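You operate a simulated robot arm through the tools that you are given. There is no shell and no other tool.

You are at the controls of a simulated robot arm. One attempt, no reset.

TASK
Pull the pin from the 60 hole and lock the valve lever fully open.
Fine: free the lock screw, pin into its stand, lever to open, then the lock screw in again.

It is judged by the outcome, as a careful person would: the job done as asked, and still so three seconds after it is handed in. It fails if anything else is knocked over, pushed out of place, dropped, spilled or broken.

THE ROBOT
A 6-joint arm with a two-finger parallel gripper, fixed in place. Base frame: the origin is on the floor under the middle of its stand, x ahead of it, y to its left, z up; the work surface is at about z = 0.86. Readings come in m, degrees, newtons and seconds.
With the tool pointing down near the work surface it reaches from about 0.26 to 0.68 m from the base axis. Its first joint turns from -66.0 to 66.0 degrees. Payload 2.9 kg.
The TCP is the grasp point between the finger pads, 0.03 m short of the fingertips. In the tool frame z runs along the fingers and y along their closing line. The gripper opens to 0.11 m. The fingers are 0.02 m wide and 0.01 m thick; the gripper's body (0.048 by 0.112 m) begins 0.055 m behind the TCP.
Orientation is that of the tool frame in the base frame, as a unit quaternion [x, y, z, w]. With the fingers straight down and closing along the base's y, the tool's x points along the base's -x, its y along +y and its z along -z.

THE INTERFACE
- The arm moves only by the tool arm_command. Its arguments are lists of equal length, an entry for each row: "angular": the turn, a rotation vector about the base's x, y, z in degrees, a list of three; "offset": the shift along the base's x, y, z in m, a list of three; "claw": the gripper command, from -1 (fully open) to 1 (shut), values between in proportion. In form: {"angular": [[ax, ay, az], ...], "offset": [[dx, dy, dz], ...], "claw": [claw, ...]}. A call has 1 to 20 rows; each row shifts and turns the commanded pose from where the row before left it. Rows are played at 5 a second. More than 0.05 m and 8.6 degrees between two rows, or a gripper value outside its range, and nothing of the call is played. A pose out of reach is approached as far as the arm can. The call stops where the force on the tool passes 40 N (or 10 N more than at its start, if that is more) or the arm is blocked; 0.2 s more then pass. The fingers move at their own pace (about 0.108 m/s each) and stop on an object; they squeeze with about 33 N. The grip force told is the motor's: it shows also when the fingers shut on nothing. Time passes only in rows, and 0.2 s behind the last, so rows that do not move let the fingers close. It gives the time, the measured TCP pose, the force on the tool (base axes), the opening and the grip force at its end, in the units of the frame above (readings bear some noise), with the torque about the TCP (base axes, N m) and any sound that the robot's microphone picked up, and new pictures: "show" is both (left out), scene, wrist or none.
- Cameras (640 x 400 px; columns grow to the right, rows downward): "scene" is fixed at [0.084, 0.4328, 1.4003]; the picture's right is [-0.72, -0.70, 0.00], its down [-0.28, 0.29, -0.91] and it looks along [0.64, -0.65, -0.41] (base axes); focal length 278 px, centre (320, 200). "wrist" rides on the gripper at [0.072, 0.017, -0.103] in the tool frame; the picture's right is [-0.23, 0.97, 0.00], its down [-0.76, -0.18, -0.62] and it looks along [-0.61, -0.14, 0.78] (tool axes); focal length 222 px, centre (320, 200). There is no depth. A picture from a camera that has moved, and an enlarged one, comes with that camera's place and axes in the base frame and with its lens.
- zoom(camera, box): a new picture of the part [left, top, right, bottom] of that camera's present view, enlarged. The clock stands still meanwhile.
- sign_off(): hands the job in; it is judged then, once.

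Places have to be worked out from the pictures, the camera data and where the tool is seen. Open the gripper and draw the arm clear of the work before you hand the job in, unless the task says otherwise.

The tools are called after "Call:" by a JSON object that holds its "api" and its "payload". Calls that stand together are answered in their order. arm_command: Moves the arm, as the interface text tells. Its arguments: {"type":"object","properties":{"angular":{"type":"array"},"offset":{"type":"array"},"claw":{"type":"array"},"show":{"type":"string","enum":["both","scene","wrist","none"]}},"required":["angular","offset","claw"]} The other tools are called the same way: zoom (camera, box) takes an enlarged picture of a part of a camera's view; sign_off () hands the job in.

At the start:

```text
clock: 0.0
position: [0.3129, 0.0542, 1.3213]
ee_rot: [0.0, 1.0, 0.0, -0.001]
ft_force: [0.2, -0.5, -0.1]
ft_torque: [-0.01, 0.0, -0.03]
finger_gap: 0.11
grip_force: 0.1
```

scene: 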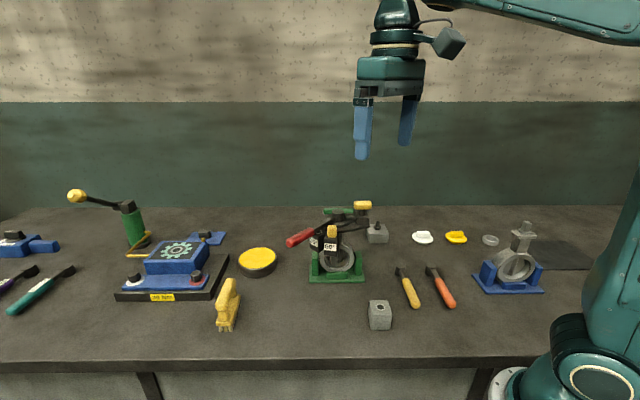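
wrist: 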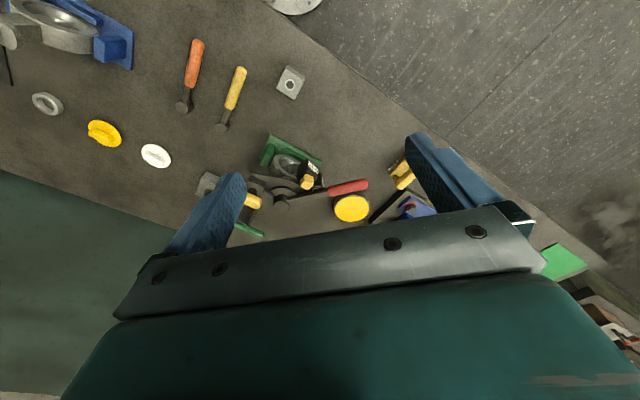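

The valve fixture looks like the green-based unit in the middle of the scene, with a red lever and yellow-knobbed parts. I'll zoom in on it before moving anything.

Call:
{"api": "zoom", "payload": {"camera": "scene", "box": [270, 180, 430, 300]}}

Call:
{"api": "zoom", "payload": {"camera": "wrist", "box": [180, 50, 420, 250]}}

Call:
{"api": "zoom", "payload": {"camera": "scene", "box": [340, 200, 560, 340]}}

```text
3.33 times, centred on (350, 240) of scene
camera zoom: at [0.084, 0.4328, 1.4003], right [-0.72, -0.7, 0.0], down [-0.28, 0.29, -0.91], along [0.64, -0.65, -0.41], focal length 926 px, centre (220, 67)
```

zoom: 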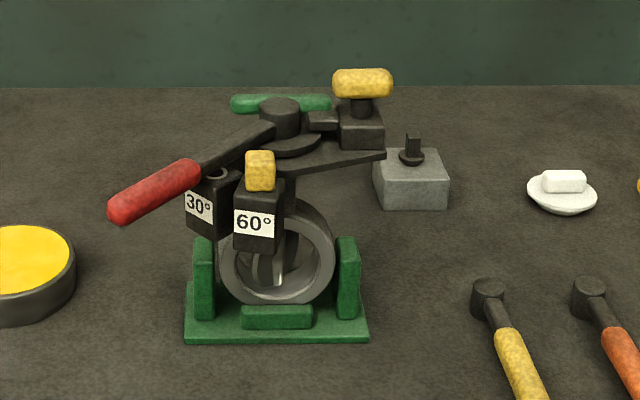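

```text
2.00 times, centred on (300, 150) of wrist
camera zoom: at [0.2408, 0.0704, 1.4243], right [0.23, 0.97, 0.0], down [0.76, -0.18, 0.62], along [0.61, -0.14, -0.78], focal length 444 px, centre (360, 300)
```

zoom: 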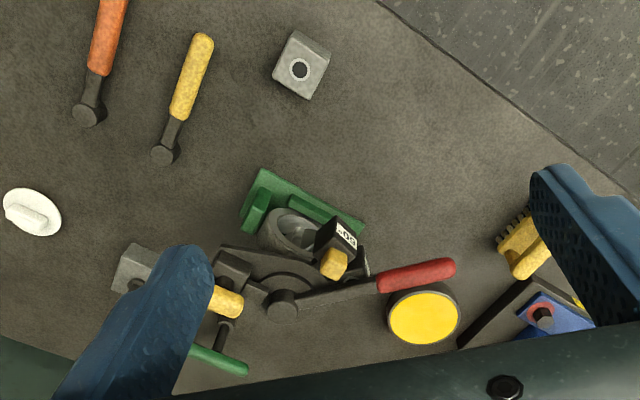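

```text
2.86 times, centred on (450, 270) of scene
camera zoom: at [0.084, 0.4328, 1.4003], right [-0.72, -0.7, 0.0], down [-0.28, 0.29, -0.91], along [0.64, -0.65, -0.41], focal length 793 px, centre (-51, 0)
```

zoom: 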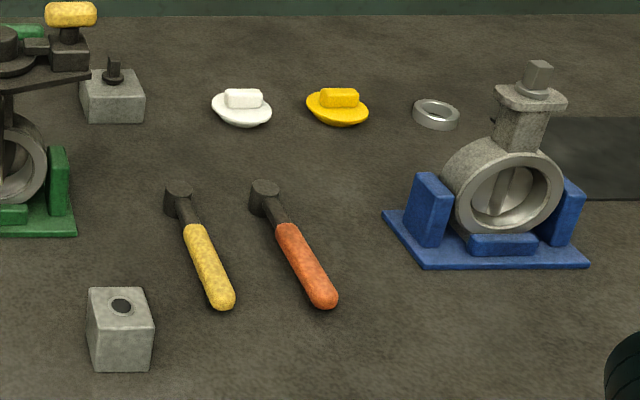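

From the two views I place the parts as follows:

| Part | Position |
|---|---|
| Lever hub | about (0.524, -0.083, 1.05) |
| Yellow pin head (60 hole) | about (0.48, -0.011, 1.05) |
| Lock-screw knob | about (0.476, -0.132, 1.08) |
| Red handle centre | about (0.51, 0.067, 1.055) |
| Grey block with hole | about (0.327, -0.015) |

Next I'll move above and closer, well clear of everything, for a better look.

Call:
{"api": "arm_command", "payload": {"angular": [[0, 0, 0], [0, 0, 0], [0, 0, 0], [0, 0, 0], [0, 0, 0]], "offset": [[0.02, -0.017, -0.008], [0.02, -0.017, -0.008], [0.02, -0.017, -0.008], [0.02, -0.017, -0.008], [0.02, -0.017, -0.008]], "claw": [-1, -1, -1, -1, -1]}}

```text
clock: 1.2
position: [0.4121, -0.0323, 1.2793]
ee_rot: [0.001, 1.0, 0.0, 0.0]
ft_force: [-0.1, -0.1, 0.7]
ft_torque: [0.04, 0.01, -0.01]
finger_gap: 0.1099
grip_force: 0.1
camera wrist: at [0.3412, -0.0159, 1.3833], right [0.23, 0.97, 0.0], down [0.76, -0.18, 0.62], along [0.61, -0.14, -0.78], focal length 222 px, centre (320, 200)
```

scene: 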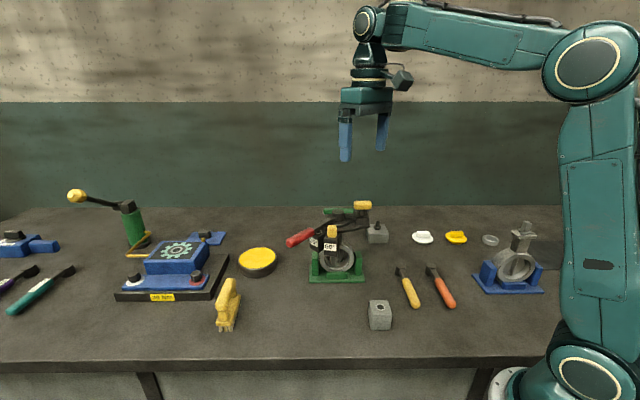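
wrist: 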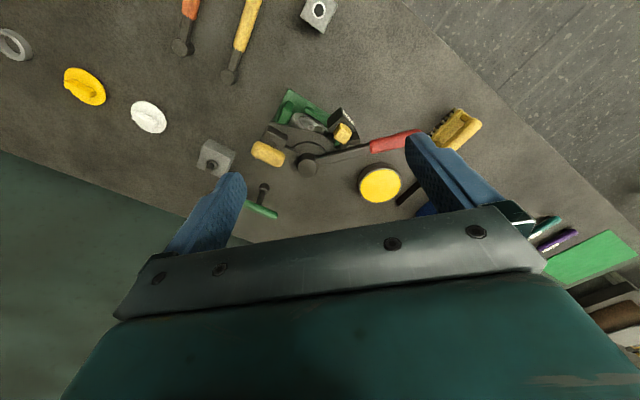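

Call:
{"api": "zoom", "payload": {"camera": "wrist", "box": [190, 70, 430, 220]}}

Call:
{"api": "zoom", "payload": {"camera": "scene", "box": [280, 195, 400, 270]}}

```text
2.67 times, centred on (310, 145) of wrist
camera zoom: at [0.3412, -0.0159, 1.3833], right [0.23, 0.97, 0.0], down [0.76, -0.18, 0.62], along [0.61, -0.14, -0.78], focal length 592 px, centre (347, 347)
```

zoom: 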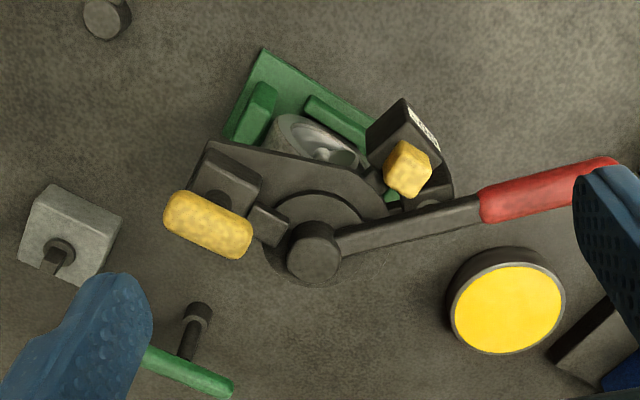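

```text
5.33 times, centred on (340, 232) of scene
camera zoom: at [0.084, 0.4328, 1.4003], right [-0.72, -0.7, 0.0], down [-0.28, 0.29, -0.91], along [0.64, -0.65, -0.41], focal length 1481 px, centre (213, 27)
```

zoom: 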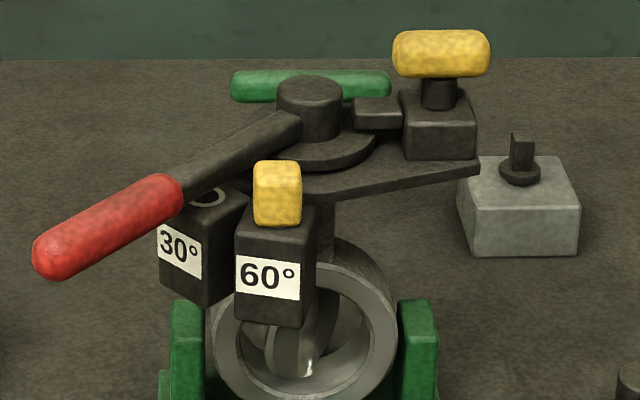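

The close view shows the lever sitting over the 30° hole. The yellow pin is in the 60° block, and the lock screw's yellow T-knob sits in a block at the plate's corner. I'll move further forward at the same height for a near top-down view to measure the angles.

Call:
{"api": "arm_command", "payload": {"angular": [[0, 0, 0], [0, 0, 0], [0, 0, 0], [0, 0, 0]], "offset": [[0.03, -0.01, -0.005], [0.03, -0.01, -0.005], [0.03, -0.01, -0.005], [0.03, -0.01, -0.005]], "claw": [-1, -1, -1, -1], "show": "wrist"}}

```text
clock: 2.2
position: [0.5332, -0.0723, 1.2615]
ee_rot: [0.0, 1.0, 0.0, 0.001]
ft_force: [0.6, -1.0, 0.0]
ft_torque: [-0.03, -0.02, 0.01]
finger_gap: 0.1101
grip_force: 0.0
camera wrist: at [0.4609, -0.0552, 1.3643], right [0.23, 0.97, 0.0], down [0.76, -0.18, 0.62], along [0.61, -0.14, -0.78], focal length 222 px, centre (320, 200)
```

wrist: 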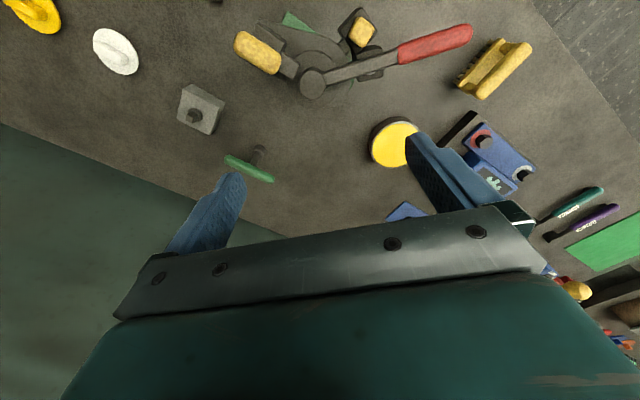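

Call:
{"api": "zoom", "payload": {"camera": "wrist", "box": [220, 0, 480, 130]}}

Call:
{"api": "zoom", "payload": {"camera": "wrist", "box": [160, 60, 300, 200]}}

```text
2.46 times, centred on (350, 65) of wrist
camera zoom: at [0.4609, -0.0552, 1.3643], right [0.23, 0.97, 0.0], down [0.76, -0.18, 0.62], along [0.61, -0.14, -0.78], focal length 547 px, centre (246, 532)
```

zoom: 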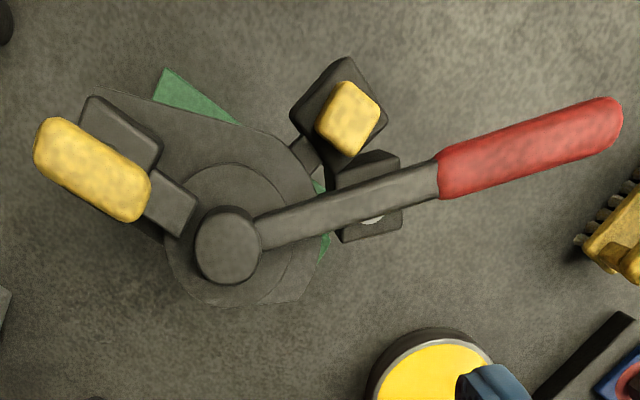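

```text
2.86 times, centred on (230, 130) of wrist
camera zoom: at [0.4609, -0.0552, 1.3643], right [0.23, 0.97, 0.0], down [0.76, -0.18, 0.62], along [0.61, -0.14, -0.78], focal length 635 px, centre (577, 400)
```

zoom: 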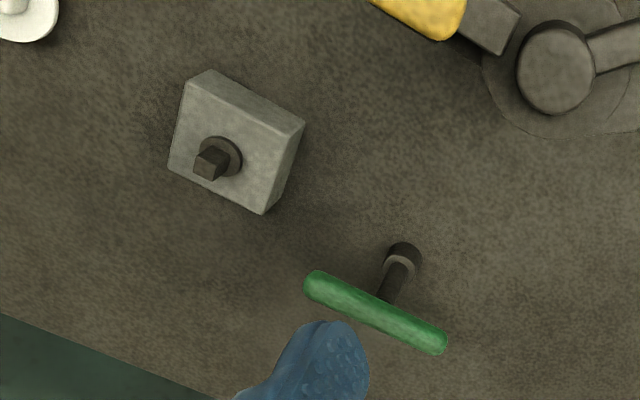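

Recomputed from this near top-down view:

| Part | Position | Notes |
|---|---|---|
| Hub | (0.519, -0.079) | top z about 1.065 |
| Pin head | (0.480, -0.012) | faces at 45°, z about 1.035–1.06 |
| Lock knob | (0.470, -0.122, 1.09) | long axis about 50° |

I'll go above the knob and turn the tool so the fingers straddle its narrow side.

Call:
{"api": "arm_command", "payload": {"angular": [[0, 0, -8.1], [0, 0, -8.1], [0, 0, -8.1], [0, 0, -8.1], [0, 0, -8.1], [0, 0, -8.1], [0, 0, -8.1], [0, 0, -8.1], [0, 0, -8.1], [0, 0, -8.1], [0, 0, -8.1], [0, 0, -8.1], [0, 0, -8.1], [0, 0, -8.1], [0, 0, -8.1], [0, 0, -8.1]], "offset": [[-0.00394, -0.00306, -0.002], [-0.00394, -0.00306, -0.002], [-0.00394, -0.00306, -0.002], [-0.00394, -0.00306, -0.002], [-0.00394, -0.00306, -0.002], [-0.00394, -0.00306, -0.002], [-0.00394, -0.00306, -0.002], [-0.00394, -0.00306, -0.002], [-0.00394, -0.00306, -0.002], [-0.00394, -0.00306, -0.002], [-0.00394, -0.00306, -0.002], [-0.00394, -0.00306, -0.002], [-0.00394, -0.00306, -0.002], [-0.00394, -0.00306, -0.002], [-0.00394, -0.00306, -0.002], [-0.00394, -0.00306, -0.002]], "claw": [-1, -1, -1, -1, -1, -1, -1, -1, -1, -1, -1, -1, -1, -1, -1, -1]}}

```text
clock: 5.6
position: [0.4701, -0.1202, 1.2291]
ee_rot: [0.905, 0.425, 0.0, 0.001]
ft_force: [0.9, -0.6, -0.1]
ft_torque: [0.0, -0.03, -0.02]
finger_gap: 0.1101
grip_force: 0.2
camera wrist: at [0.53, -0.0757, 1.3324], right [0.6, -0.8, 0.0], down [-0.62, -0.47, 0.62], along [-0.5, -0.38, -0.78], focal length 222 px, centre (320, 200)
```

scene: 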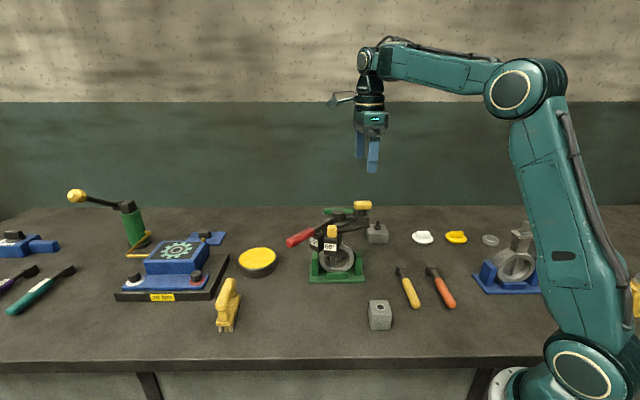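
wrist: 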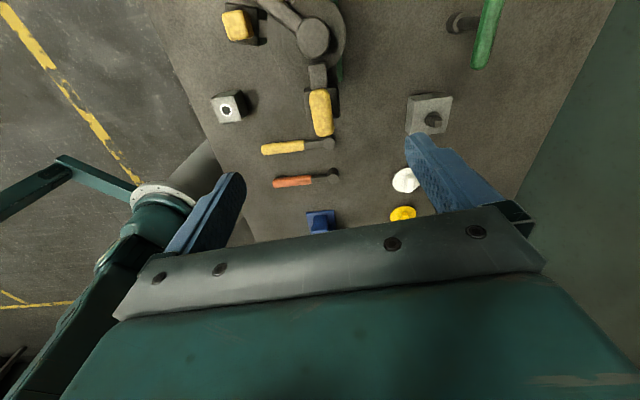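

Call:
{"api": "zoom", "payload": {"camera": "wrist", "box": [200, 0, 400, 150]}}

```text
2.67 times, centred on (300, 75) of wrist
camera zoom: at [0.53, -0.0757, 1.3324], right [0.6, -0.8, 0.0], down [-0.62, -0.47, 0.62], along [-0.5, -0.38, -0.78], focal length 592 px, centre (373, 533)
```

zoom: 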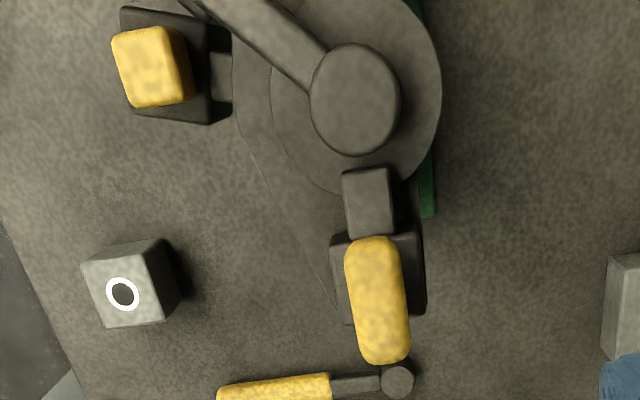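

The knob centre comes out at about (0.4705, -0.1235) with its axis near 47°. I'll narrow the fingers to about 5 cm and stop just above it to check alignment.

Call:
{"api": "arm_command", "payload": {"angular": [[0, 0, -1.0], [0, 0, -1.0], [0, 0, -1.0], [0, 0, 0], [0, 0, 0]], "offset": [[0.0001, -0.001, -0.019], [0.0001, -0.001, -0.019], [0.0001, -0.001, -0.019], [0, 0, -0.019], [0, 0, -0.019]], "claw": [0.09, 0.09, 0.09, 0.09, 0.09]}}

```text
clock: 6.8
position: [0.4708, -0.1239, 1.1342]
ee_rot: [0.915, 0.403, 0.0, -0.001]
ft_force: [0.3, 0.2, 0.6]
ft_torque: [-0.02, 0.0, 0.01]
finger_gap: 0.05
grip_force: 0.0
camera wrist: at [0.5318, -0.0817, 1.2366], right [0.56, -0.83, 0.0], down [-0.65, -0.44, 0.62], along [-0.51, -0.35, -0.78], focal length 222 px, centre (320, 200)
```

scene: 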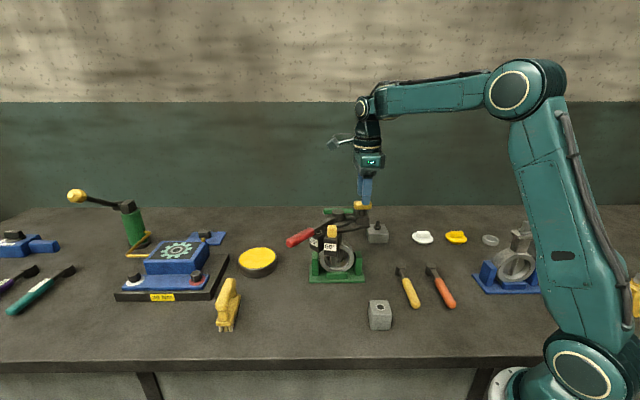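
wrist: 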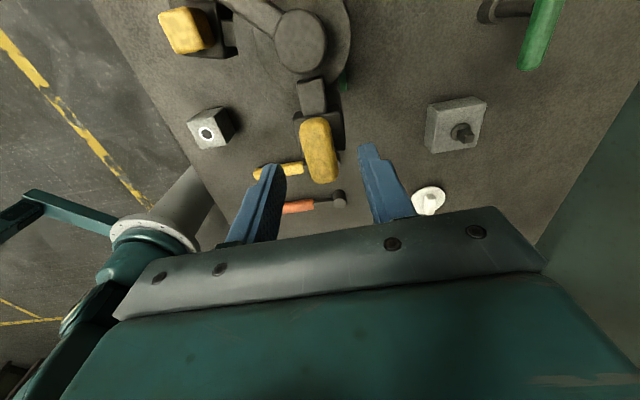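

Call:
{"api": "zoom", "payload": {"camera": "wrist", "box": [230, 60, 430, 220]}}

Call:
{"api": "zoom", "payload": {"camera": "scene", "box": [310, 140, 410, 240]}}

```text
2.50 times, centred on (330, 140) of wrist
camera zoom: at [0.5318, -0.0817, 1.2366], right [0.56, -0.83, 0.0], down [-0.65, -0.44, 0.62], along [-0.51, -0.35, -0.78], focal length 555 px, centre (295, 350)
```

zoom: 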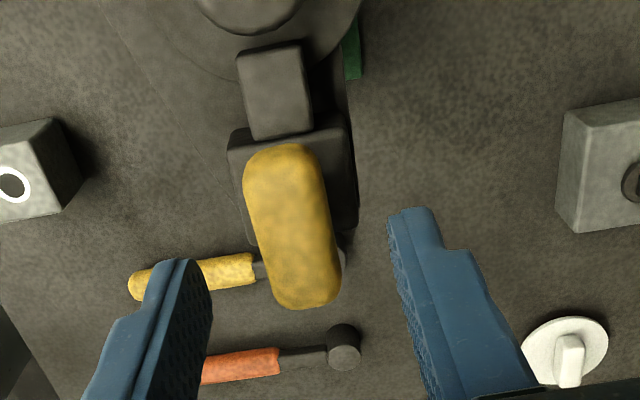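

```text
4.00 times, centred on (360, 190) of scene
camera zoom: at [0.084, 0.4328, 1.4003], right [-0.72, -0.7, 0.0], down [-0.28, 0.29, -0.91], along [0.64, -0.65, -0.41], focal length 1111 px, centre (160, 240)
```

zoom: 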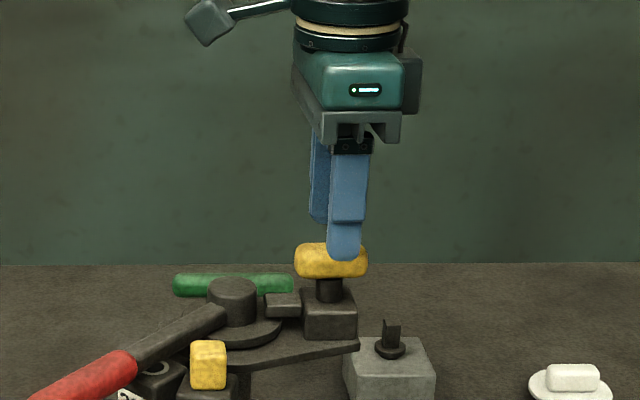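

The knob sits between the fingers with its centre at z of about 1.085, about 2 mm to one side. I'll nudge over, go down to z 1.097 so the tips stay above the lock block, and grip.

Call:
{"api": "arm_command", "payload": {"angular": [[0, 0, -2.4], [0, 0, 0], [0, 0, 0], [0, 0, 0], [0, 0, 0], [0, 0, 0]], "offset": [[-0.0008, 0.0015, -0.012], [0, 0, -0.012], [0, 0, -0.013], [0, 0, 0], [0, 0, 0], [0, 0, 0]], "claw": [0.09, 0.09, 0.09, 1, 1, 1]}}

```text
clock: 8.2
position: [0.4703, -0.1237, 1.0985]
ee_rot: [0.924, 0.382, 0.0, 0.001]
ft_force: [7.3, -7.9, -2.8]
ft_torque: [0.47, -0.62, 0.02]
finger_gap: 0.0215
grip_force: 45.2
camera wrist: at [0.5338, -0.0841, 1.2011], right [0.53, -0.85, 0.0], down [-0.67, -0.41, 0.62], along [-0.53, -0.33, -0.78], focal length 222 px, centre (320, 200)
```

scene: 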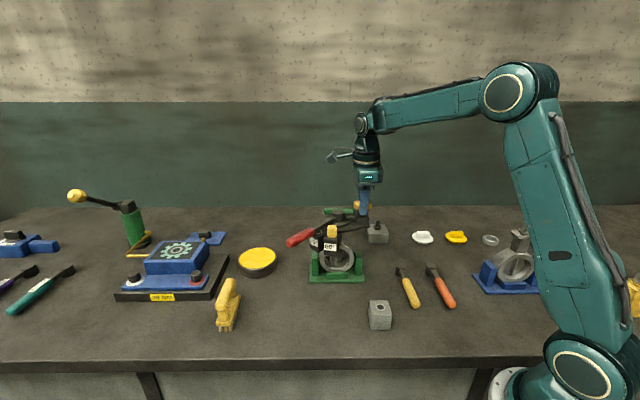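
wrist: 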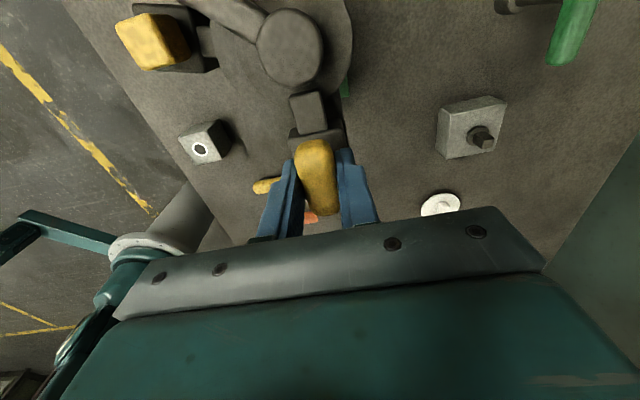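

Gripped at 0.0215 m. The roughly 10 N sideways force shows I'm a little off the screw axis, so I'll shift about 1.4 mm along the closing line and then try a small counter-clockwise turn.

Call:
{"api": "arm_command", "payload": {"angular": [[0, 0, 0], [0, 0, 0], [0, 0, 4], [0, 0, 4], [0, 0, 4], [0, 0, 4]], "offset": [[0.0008, -0.001, 0], [0, 0, 0], [0, 0, 0], [0, 0, 0], [0, 0, 0], [0, 0, 0]], "claw": [1, 1, 1, 1, 1, 1]}}

```text
clock: 9.6
position: [0.4708, -0.1241, 1.0976]
ee_rot: [0.861, 0.508, -0.001, 0.001]
ft_force: [-10.0, 3.8, 11.1]
ft_torque: [-0.86, 0.73, 0.02]
finger_gap: 0.0218
grip_force: 45.4
camera wrist: at [0.5207, -0.0681, 1.2007], right [0.74, -0.67, 0.0], down [-0.52, -0.58, 0.62], along [-0.42, -0.46, -0.78], focal length 222 px, centre (320, 200)
```

scene: 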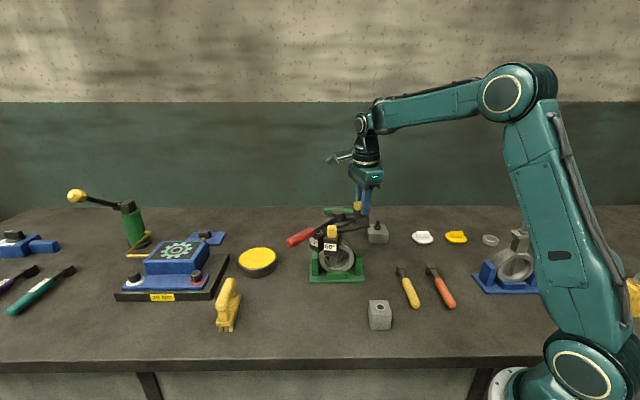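
wrist: 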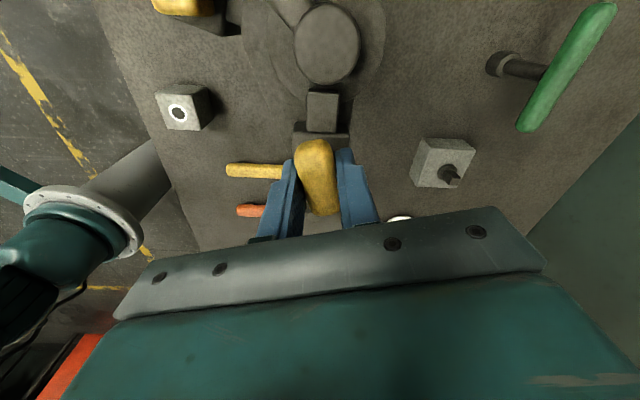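

The knob turned with the gripper, and the +11 N upward reaction suggests the screw is rising out as it turns. I'll keep turning counter-clockwise while lifting slightly, and correct the sideways offset.

Call:
{"api": "arm_command", "payload": {"angular": [[0, 0, 0], [0, 0, 4], [0, 0, 4], [0, 0, 4], [0, 0, 4], [0, 0, 4]], "offset": [[-0.0005, 0.0002, 0.0006], [0, 0, 0.0001], [0, 0, 0.0001], [0, 0, 0.0001], [0, 0, 0.0001], [0, 0, 0.0001]], "claw": [1, 1, 1, 1, 1, 1], "show": "none"}}

```text
clock: 11.0
position: [0.4701, -0.1249, 1.0986]
ee_rot: [0.759, 0.651, -0.001, -0.001]
ft_force: [-7.7, 8.0, 2.0]
ft_torque: [-0.03, 0.0, -0.03]
finger_gap: 0.0219
grip_force: 45.1
```

Only 2 N of vertical load remains after that lift, so the turn is going easily. Continuing counter-clockwise with small corrections.

Call:
{"api": "arm_command", "payload": {"angular": [[0, 0, 0], [0, 0, 5], [0, 0, 5], [0, 0, 5], [0, 0, 5], [0, 0, 5], [0, 0, 5]], "offset": [[-0.0005, 0.0005, 0], [0, 0, 0.0001], [0, 0, 0.0001], [0, 0, 0.0001], [0, 0, 0.0001], [0, 0, 0.0001], [0, 0, 0.0001]], "claw": [1, 1, 1, 1, 1, 1, 1]}}

```text
clock: 12.6
position: [0.4696, -0.1241, 1.0992]
ee_rot: [0.566, 0.825, 0.0, 0.001]
ft_force: [0.4, 0.9, -4.3]
ft_torque: [-0.1, -0.11, -0.02]
finger_gap: 0.0218
grip_force: 45.0
camera wrist: at [0.4601, -0.0496, 1.2018], right [0.99, 0.14, 0.0], down [0.11, -0.77, 0.62], along [0.09, -0.62, -0.78], focal length 222 px, centre (320, 200)
```

scene: 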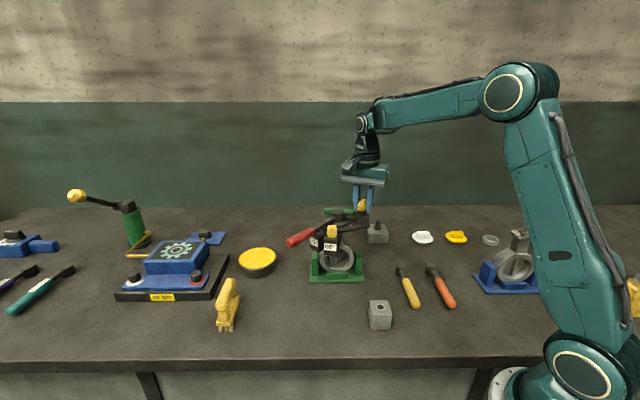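
wrist: 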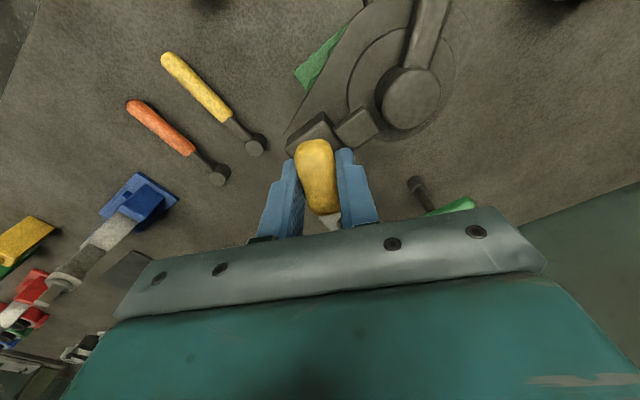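

There's no real rise, because the vertical force just follows my lift, so the knob seems to turn in place with little torque. I'll back off the lift and keep turning counter-clockwise, watching for a stop or a sound.

Call:
{"api": "arm_command", "payload": {"angular": [[0, 0, 6], [0, 0, 6], [0, 0, 6], [0, 0, 6], [0, 0, 6], [0, 0, 6], [0, 0, 6], [0, 0, 6]], "offset": [[0, 0, -0.0003], [0, 0, 0], [0, 0, 0], [0, 0, 0], [0, 0, 0], [0, 0, 0], [0, 0, 0], [0, 0, 0]], "claw": [1, 1, 1, 1, 1, 1, 1, 1]}}

```text
clock: 14.4
position: [0.469, -0.1231, 1.0983]
ee_rot: [0.181, 0.984, -0.001, 0.001]
ft_force: [8.7, -1.6, 4.6]
ft_torque: [0.46, 1.02, -0.06]
finger_gap: 0.0218
grip_force: 45.0
camera wrist: at [0.4084, -0.082, 1.2018], right [0.56, 0.83, 0.0], down [0.65, -0.44, 0.62], along [0.52, -0.35, -0.78], focal length 222 px, centre (320, 200)
```

scene: 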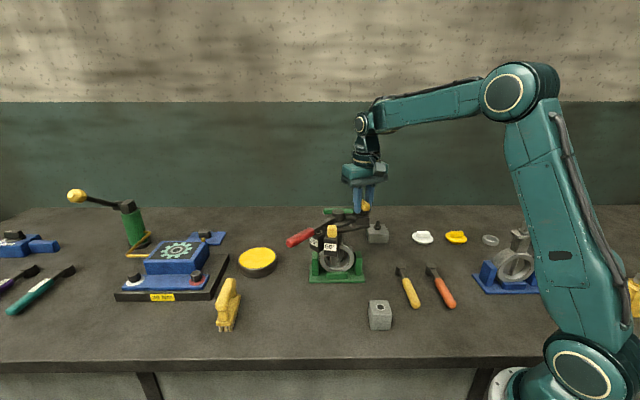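
wrist: 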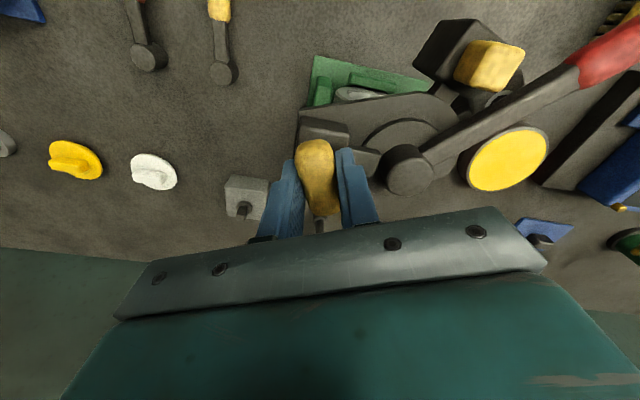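

I've turned it about 114° in total. I'll zoom in to see whether the knob or the tab beside the hub has changed.

Call:
{"api": "zoom", "payload": {"camera": "scene", "box": [310, 160, 410, 240]}}

Call:
{"api": "zoom", "payload": {"camera": "wrist", "box": [250, 60, 450, 220]}}

```text
5.00 times, centred on (360, 200) of scene
camera zoom: at [0.0843, 0.4327, 1.4003], right [-0.72, -0.7, 0.0], down [-0.28, 0.29, -0.91], along [0.64, -0.65, -0.41], focal length 1388 px, centre (120, 200)
```

zoom: 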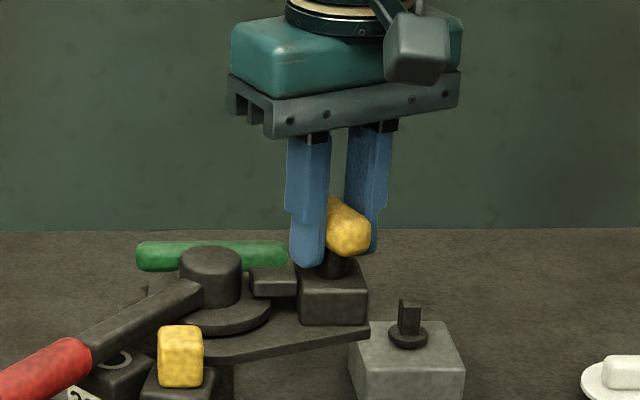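

```text
2.50 times, centred on (350, 140) of wrist
camera zoom: at [0.4084, -0.082, 1.2018], right [0.56, 0.83, 0.0], down [0.65, -0.44, 0.62], along [0.52, -0.35, -0.78], focal length 555 px, centre (245, 350)
```

zoom: 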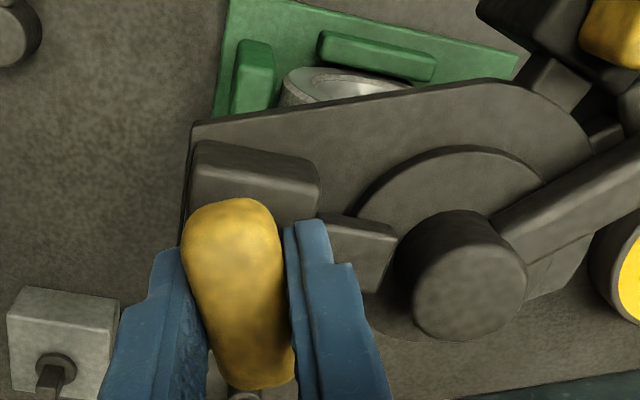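

The knob is clearly turning with the fingers, and nothing else has moved. I'll continue counter-clockwise with a small sideways correction.

Call:
{"api": "arm_command", "payload": {"angular": [[0, 0, 6], [0, 0, 6], [0, 0, 6], [0, 0, 6], [0, 0, 6], [0, 0, 6], [0, 0, 6], [0, 0, 6], [0, 0, 6], [0, 0, 6], [0, 0, 6]], "offset": [[0.0004, -0.0002, 0.0003], [0, 0, 0], [0, 0, 0], [0, 0, 0], [0, 0, 0], [0, 0, 0], [0, 0, 0], [0, 0, 0], [0, 0, 0], [0, 0, 0], [0, 0, 0]], "claw": [1, 1, 1, 1, 1, 1, 1, 1, 1, 1, 1], "show": "wrist"}}

```text
clock: 16.8
position: [0.4688, -0.1244, 1.099]
ee_rot: [-0.383, 0.924, -0.001, 0.001]
ft_force: [2.3, -6.9, 8.0]
ft_torque: [0.1, -0.16, -0.02]
finger_gap: 0.0218
grip_force: 44.4
camera wrist: at [0.4072, -0.1631, 1.2024], right [-0.53, 0.85, 0.0], down [0.66, 0.41, 0.62], along [0.53, 0.33, -0.78], focal length 222 px, centre (320, 200)
```

wrist: 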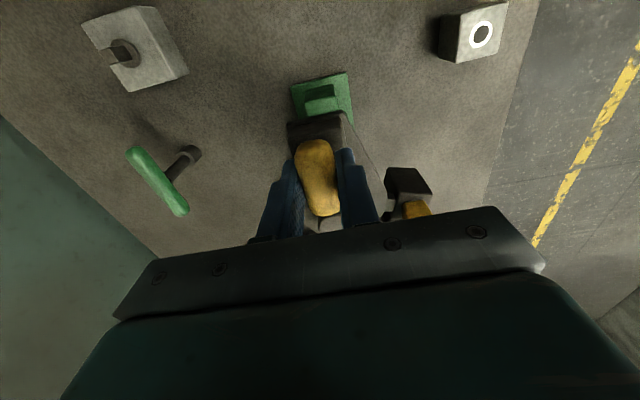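

That's about 180° turned. I'll compare the knob's height over the lock block with the first picture.

Call:
{"api": "zoom", "payload": {"camera": "scene", "box": [280, 195, 400, 270]}}

```text
5.33 times, centred on (340, 232) of scene
camera zoom: at [0.084, 0.4326, 1.4003], right [-0.72, -0.7, 0.0], down [-0.28, 0.29, -0.91], along [0.64, -0.65, -0.41], focal length 1481 px, centre (213, 27)
```

zoom: 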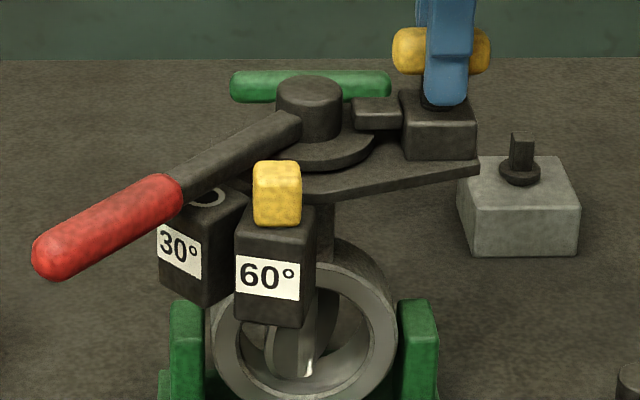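

The knob's top has risen about 2 mm, so it's a real thread of roughly 4 mm per turn. I'll keep unscrewing, lifting at that rate.

Call:
{"api": "arm_command", "payload": {"angular": [[0, 0, 6], [0, 0, 6], [0, 0, 6], [0, 0, 6], [0, 0, 6], [0, 0, 6], [0, 0, 6], [0, 0, 6], [0, 0, 6], [0, 0, 6], [0, 0, 6], [0, 0, 6]], "offset": [[0.0001, -0.0003, 0.0007], [0, 0, 7e-05], [0, 0, 7e-05], [0, 0, 7e-05], [0, 0, 7e-05], [0, 0, 7e-05], [0, 0, 7e-05], [0, 0, 7e-05], [0, 0, 7e-05], [0, 0, 7e-05], [0, 0, 7e-05], [0, 0, 7e-05]], "claw": [1, 1, 1, 1, 1, 1, 1, 1, 1, 1, 1, 1], "show": "scene"}}

```text
clock: 19.0
position: [0.4704, -0.1324, 1.0989]
ee_rot: [0.774, -0.633, 0.001, 0.002]
ft_force: [-6.1, -23.3, -1.5]
ft_torque: [-0.97, 0.43, -1.32]
finger_gap: 0.0472
grip_force: 45.0
stopped in row 10: the force on the tool passed its limit at 43 N (the readings are from after the stop); the commanded pose is now the measured one
```

scene: 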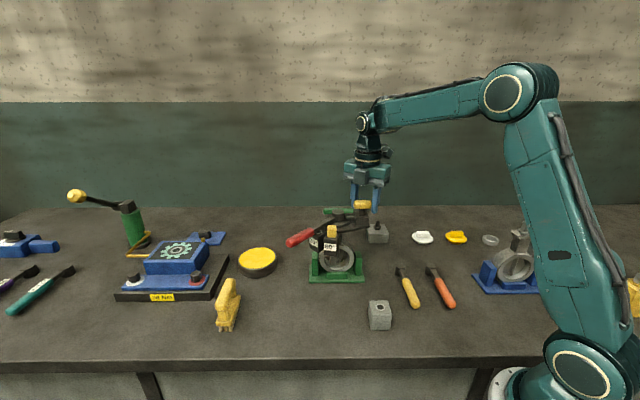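

The turn met a hard stop with torque -1.3 N·m, and the fingers spread to 0.047 m over the bar. The screw seems to have reached the end of its travel a little past 180°. I'll look before releasing.

Call:
{"api": "zoom", "payload": {"camera": "scene", "box": [310, 160, 410, 240]}}

Call:
{"api": "zoom", "payload": {"camera": "wrist", "box": [230, 60, 430, 220]}}

```text
5.00 times, centred on (360, 200) of scene
camera zoom: at [0.0839, 0.4321, 1.4005], right [-0.72, -0.7, 0.0], down [-0.28, 0.29, -0.91], along [0.64, -0.65, -0.41], focal length 1388 px, centre (120, 200)
```

zoom: 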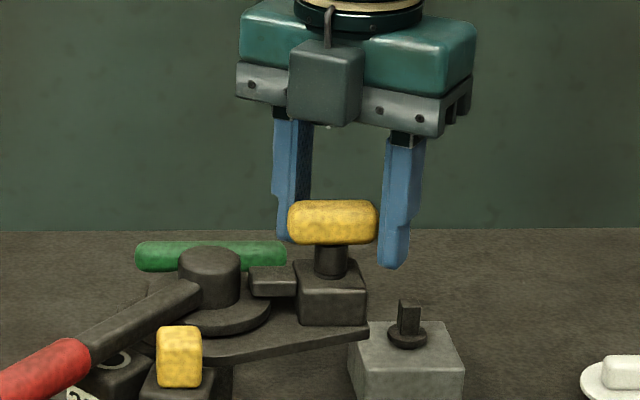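

```text
2.50 times, centred on (330, 140) of wrist
camera zoom: at [0.4678, -0.2057, 1.2031], right [-1.0, 0.03, 0.0], down [0.02, 0.79, 0.62], along [0.02, 0.62, -0.79], focal length 555 px, centre (295, 350)
```

zoom: 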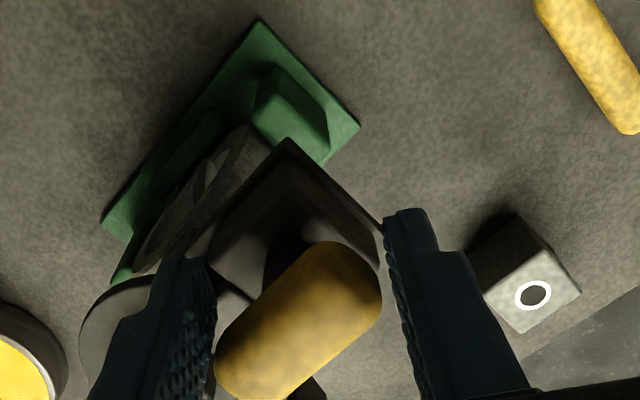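

The knob stands at a half turn with more stem showing, so the screw is backed out to its stop. I'll open the fingers and rise straight up.

Call:
{"api": "arm_command", "payload": {"angular": [[0, 0, 0], [0, 0, 0], [0, 0, 0], [0, 0, 0], [0, 0, 0], [0, 0, 0], [0, 0, 0]], "offset": [[0, 0, 0], [0, 0, 0], [0, 0, 0.02], [0, 0, 0.03], [0, 0, 0.03], [0, 0, 0.03], [0, 0, 0.02]], "claw": [-0.4, -0.4, -0.4, -0.4, -0.4, -0.4, -0.4]}}

```text
clock: 20.6
position: [0.4711, -0.1267, 1.2298]
ee_rot: [0.779, -0.627, 0.002, 0.0]
ft_force: [-0.1, -0.4, -0.2]
ft_torque: [0.0, 0.01, 0.03]
finger_gap: 0.077
grip_force: 0.1
camera wrist: at [0.4701, -0.2017, 1.3346], right [-1.0, 0.01, 0.0], down [0.01, 0.78, 0.62], along [0.01, 0.62, -0.78], focal length 222 px, centre (320, 200)
```

scene: 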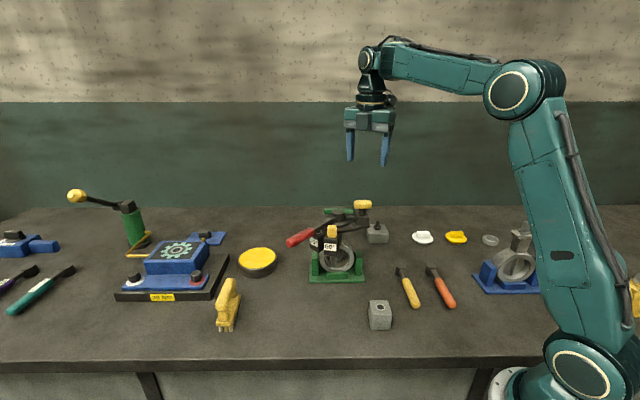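
wrist: 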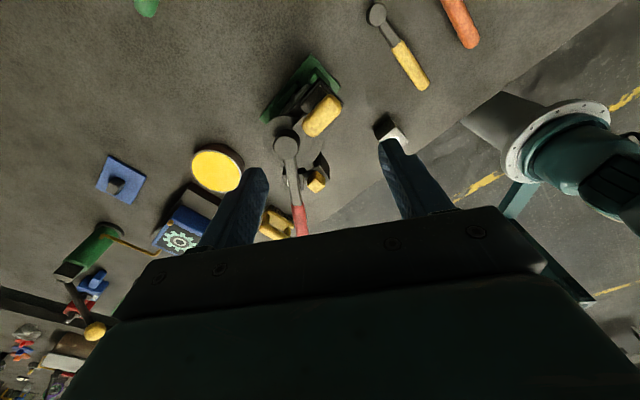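

The lock screw is free and standing clear. Next is the pin: I'll move above its head with the closing line along its 135° faces, which leaves the most clearance from the lever, and narrow the fingers to about 34 mm.

Call:
{"api": "arm_command", "payload": {"angular": [[0, 0, -7.2], [0, 0, -7.2], [0, 0, -7.2], [0, 0, -7.2], [0, 0, -7.2], [0, 0, -7.2], [0, 0, -7.2], [0, 0, -7.2]], "offset": [[0.001, 0.0142, -0.009], [0.001, 0.0142, -0.009], [0.001, 0.0142, -0.009], [0.001, 0.0142, -0.009], [0.001, 0.0142, -0.009], [0.001, 0.0142, -0.009], [0.001, 0.0142, -0.009], [0.001, 0.0142, -0.009]], "claw": [0.38, 0.38, 0.38, 0.38, 0.38, 0.38, 0.38, 0.38]}}

```text
clock: 22.4
position: [0.4929, -0.0142, 1.1742]
ee_rot: [-0.38, 0.925, -0.001, -0.003]
ft_force: [-0.5, 0.7, -0.6]
ft_torque: [0.01, 0.02, 0.0]
finger_gap: 0.0341
grip_force: 0.0
out of reach, approached as far as the arm can: row 6, 7, 8
camera wrist: at [0.4302, -0.0529, 1.2776], right [-0.52, 0.85, 0.0], down [0.67, 0.41, 0.62], along [0.53, 0.32, -0.79], focal length 222 px, centre (320, 200)
```

scene: 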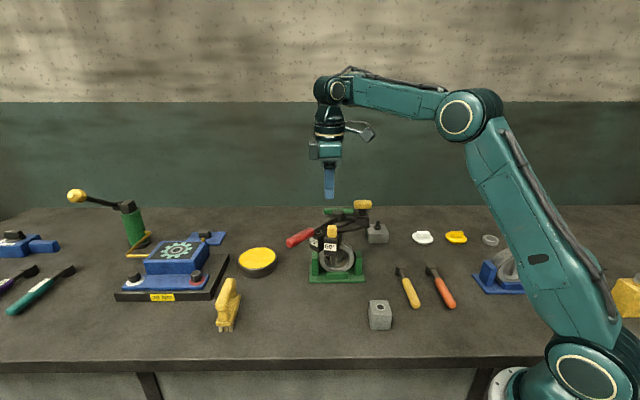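
wrist: 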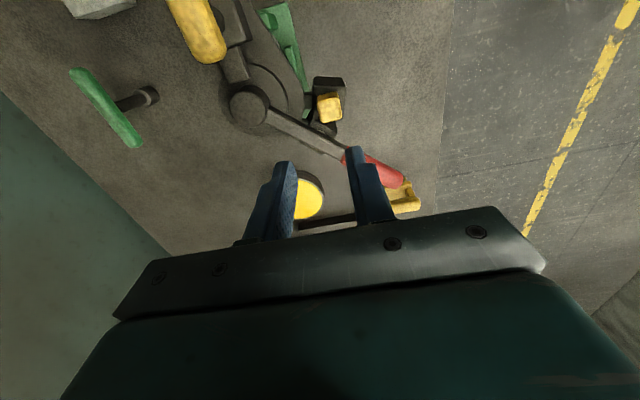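

The arm reports the last rows as out of reach, and it stopped about 14 mm ahead of and 16 mm above the commanded pose. I'll send a no-motion row to see where it settles.

Call:
{"api": "arm_command", "payload": {"angular": [[0, 0, 0], [0, 0, 0]], "offset": [[0, 0, 0], [0, 0, 0]], "claw": [0.38, 0.38], "show": "none"}}

```text
clock: 23.0
position: [0.4928, -0.0158, 1.1744]
ee_rot: [-0.381, 0.925, -0.001, -0.003]
ft_force: [-1.0, 0.4, 0.1]
ft_torque: [-0.01, -0.02, 0.02]
finger_gap: 0.034
grip_force: 0.1
```

It's stable there with no error now. I'll try a small step back toward the pin.

Call:
{"api": "arm_command", "payload": {"angular": [[0, 0, 0], [0, 0, 0]], "offset": [[-0.0065, 0.0008, 0], [-0.0065, 0.0008, 0]], "claw": [0.38, 0.38], "show": "none"}}

```text
clock: 23.6
position: [0.4835, -0.014, 1.1794]
ee_rot: [-0.38, 0.925, 0.0, -0.004]
ft_force: [-0.6, -0.9, -0.1]
ft_torque: [0.04, -0.01, 0.01]
finger_gap: 0.0341
grip_force: 0.2
out of reach, approached as far as the arm can: row 1, 2
```

Moving toward the robot at this yaw makes the arm drift up instead, so a joint limit is involved. I'll back off upward and test whether a different yaw frees it.

Call:
{"api": "arm_command", "payload": {"angular": [[0, 0, 0], [0, 0, 0]], "offset": [[0, 0, 0.03], [0, 0, 0.03]], "claw": [0.38, 0.38], "show": "none"}}

Call:
{"api": "arm_command", "payload": {"angular": [[0, 0, 0], [0, 0, 0]], "offset": [[-0.015, 0, 0], [-0.015, 0, 0]], "claw": [0.38, 0.38], "show": "none"}}

```text
clock: 24.2
position: [0.4826, -0.0013, 1.2397]
ee_rot: [-0.486, 0.874, -0.013, -0.005]
ft_force: [1.1, -3.2, -0.9]
ft_torque: [0.24, 0.12, -0.01]
finger_gap: 0.0341
grip_force: 0.0
```

```text
clock: 24.8
position: [0.4542, -0.0152, 1.2395]
ee_rot: [-0.381, 0.924, -0.002, -0.002]
ft_force: [-0.4, -0.2, 0.0]
ft_torque: [-0.01, -0.03, 0.02]
finger_gap: 0.0342
grip_force: 0.0
```

That worked: the arm changed joint configuration and now follows normally with no error. I'll move back over the pin and descend in small steps.

Call:
{"api": "arm_command", "payload": {"angular": [[0, 0, 0], [0, 0, 0], [0, 0, 0], [0, 0, 0], [0, 0, 0]], "offset": [[0.012, 0.0007, -0.005], [0.012, 0.0007, -0.015], [0, 0, -0.025], [0, 0, -0.02], [0, 0, -0.02]], "claw": [0.38, 0.38, 0.38, 0.38, 0.38]}}

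```text
clock: 26.0
position: [0.4923, -0.0119, 1.1746]
ee_rot: [-0.379, 0.925, -0.001, -0.003]
ft_force: [0.5, -0.6, -0.2]
ft_torque: [-0.01, 0.02, -0.01]
finger_gap: 0.0342
grip_force: 0.0
out of reach, approached as far as the arm can: row 3, 5
camera wrist: at [0.4286, -0.0492, 1.2788], right [-0.52, 0.85, 0.0], down [0.67, 0.41, 0.62], along [0.53, 0.32, -0.79], focal length 222 px, centre (320, 200)
```

scene: 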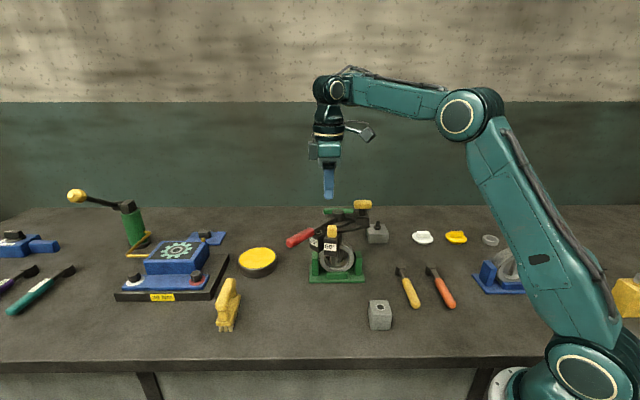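
wrist: 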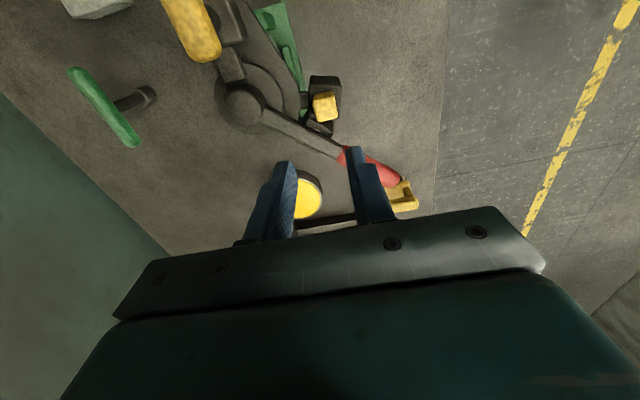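

The same limit shows up at this yaw. I'll go up and turn the gripper half a turn (same closing line, opposite wrist angle), since that wrist range worked at the lock screw.

Call:
{"api": "arm_command", "payload": {"angular": [[0, 0, 0], [0, 0, 0], [0, 0, 0], [0, 0, -8], [0, 0, -8], [0, 0, -8], [0, 0, -8], [0, 0, -8], [0, 0, -8], [0, 0, -8], [0, 0, -8], [0, 0, -8], [0, 0, -8], [0, 0, -8]], "offset": [[0, 0, 0.025], [0, 0, 0.03], [0, 0, 0.02], [0, 0, 0], [0, 0, 0], [0, 0, 0], [0, 0, 0], [0, 0, 0], [0, 0, 0], [0, 0, 0], [0, 0, 0], [0, 0, 0], [0, 0, 0], [0, 0, 0]], "claw": [0.38, 0.38, 0.38, 0.38, 0.38, 0.38, 0.38, 0.38, 0.38, 0.38, 0.38, 0.38, 0.38, 0.38]}}

```text
clock: 29.0
position: [0.4913, -0.0104, 1.2509]
ee_rot: [0.371, 0.929, -0.001, -0.002]
ft_force: [0.5, 1.2, 0.0]
ft_torque: [-0.02, 0.03, 0.02]
finger_gap: 0.0342
grip_force: 0.0
camera wrist: at [0.4504, 0.0516, 1.3545], right [0.83, 0.55, 0.0], down [0.43, -0.65, 0.62], along [0.34, -0.52, -0.78], focal length 222 px, centre (320, 200)
```

scene: 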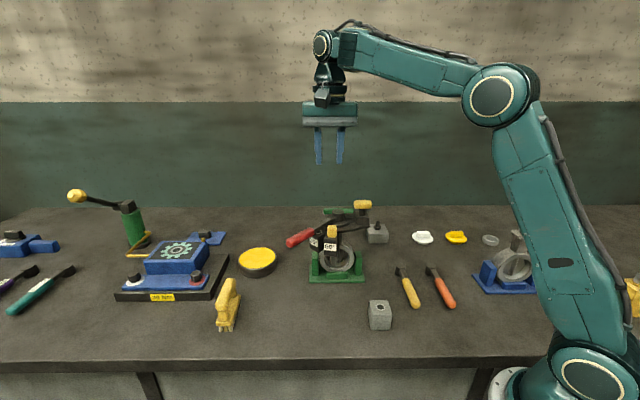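
wrist: 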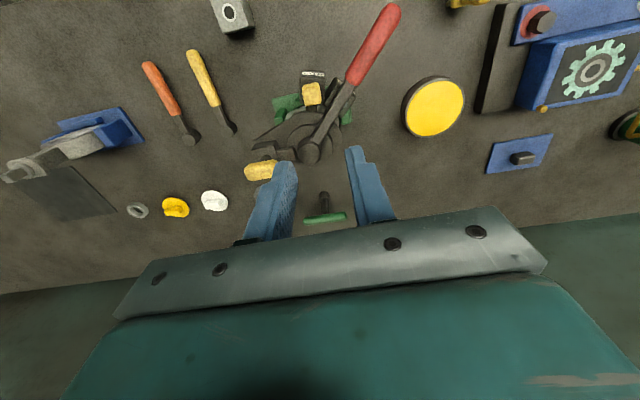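

The yaw is at -44° now and the arm follows. I'll continue to -135°, where the closing line is along the 135° faces, then move over the pin and descend a little to test.

Call:
{"api": "arm_command", "payload": {"angular": [[0, 0, -8.3], [0, 0, -8.3], [0, 0, -8.3], [0, 0, -8.3], [0, 0, -8.3], [0, 0, -8.3], [0, 0, -8.3], [0, 0, -8.3], [0, 0, -8.3], [0, 0, -8.3], [0, 0, -8.3], [0, 0, 0], [0, 0, 0], [0, 0, 0], [0, 0, 0]], "offset": [[0, 0, 0], [0, 0, 0], [0, 0, 0], [0, 0, 0], [0, 0, 0], [0, 0, 0], [0, 0, 0], [0, 0, 0], [0, 0, 0], [0, 0, 0], [0, 0, 0], [-0.0065, -0.0013, 0], [-0.0065, -0.0013, 0], [0, 0, -0.02], [0, 0, -0.025]], "claw": [0.38, 0.38, 0.38, 0.38, 0.38, 0.38, 0.38, 0.38, 0.38, 0.38, 0.38, 0.38, 0.38, 0.38, 0.38]}}

```text
clock: 32.2
position: [0.4792, -0.015, 1.2127]
ee_rot: [0.922, 0.386, 0.0, -0.002]
ft_force: [0.4, -0.3, -1.4]
ft_torque: [0.0, 0.02, 0.0]
finger_gap: 0.0341
grip_force: 0.0
out of reach, approached as far as the arm can: row 15
camera wrist: at [0.5427, 0.0249, 1.3178], right [0.53, -0.84, 0.0], down [-0.66, -0.42, 0.62], along [-0.53, -0.33, -0.78], focal length 222 px, centre (320, 200)
```

scene: 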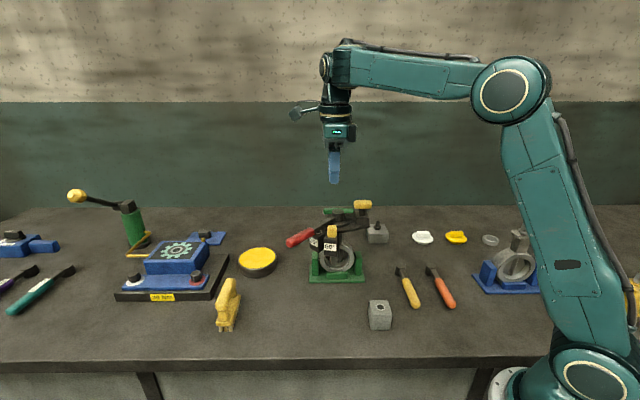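
wrist: 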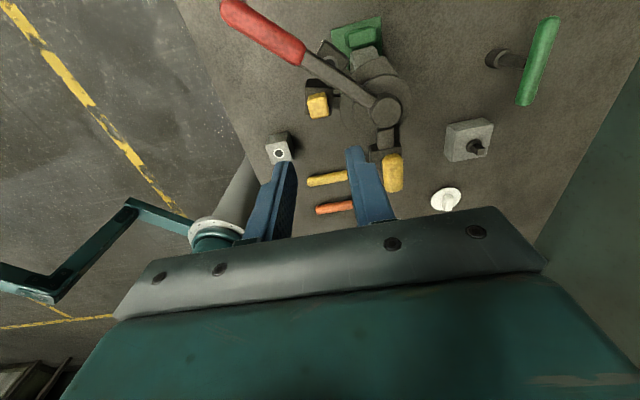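

It still stops near z 1.21 with no contact force, so it isn't the yaw. I'll probe with very small downward steps to find out what limits it.

Call:
{"api": "arm_command", "payload": {"angular": [[0, 0, 0], [0, 0, 0], [0, 0, 0], [0, 0, 0]], "offset": [[0, 0, -0.006], [0, 0, -0.006], [0, 0, -0.006], [0, 0, -0.006]], "claw": [0.38, 0.38, 0.38, 0.38], "show": "none"}}

```text
clock: 33.2
position: [0.4794, -0.0146, 1.1886]
ee_rot: [0.923, 0.386, 0.0, -0.002]
ft_force: [-0.1, -0.7, 0.1]
ft_torque: [-0.06, 0.0, 0.0]
finger_gap: 0.0343
grip_force: 0.1
```

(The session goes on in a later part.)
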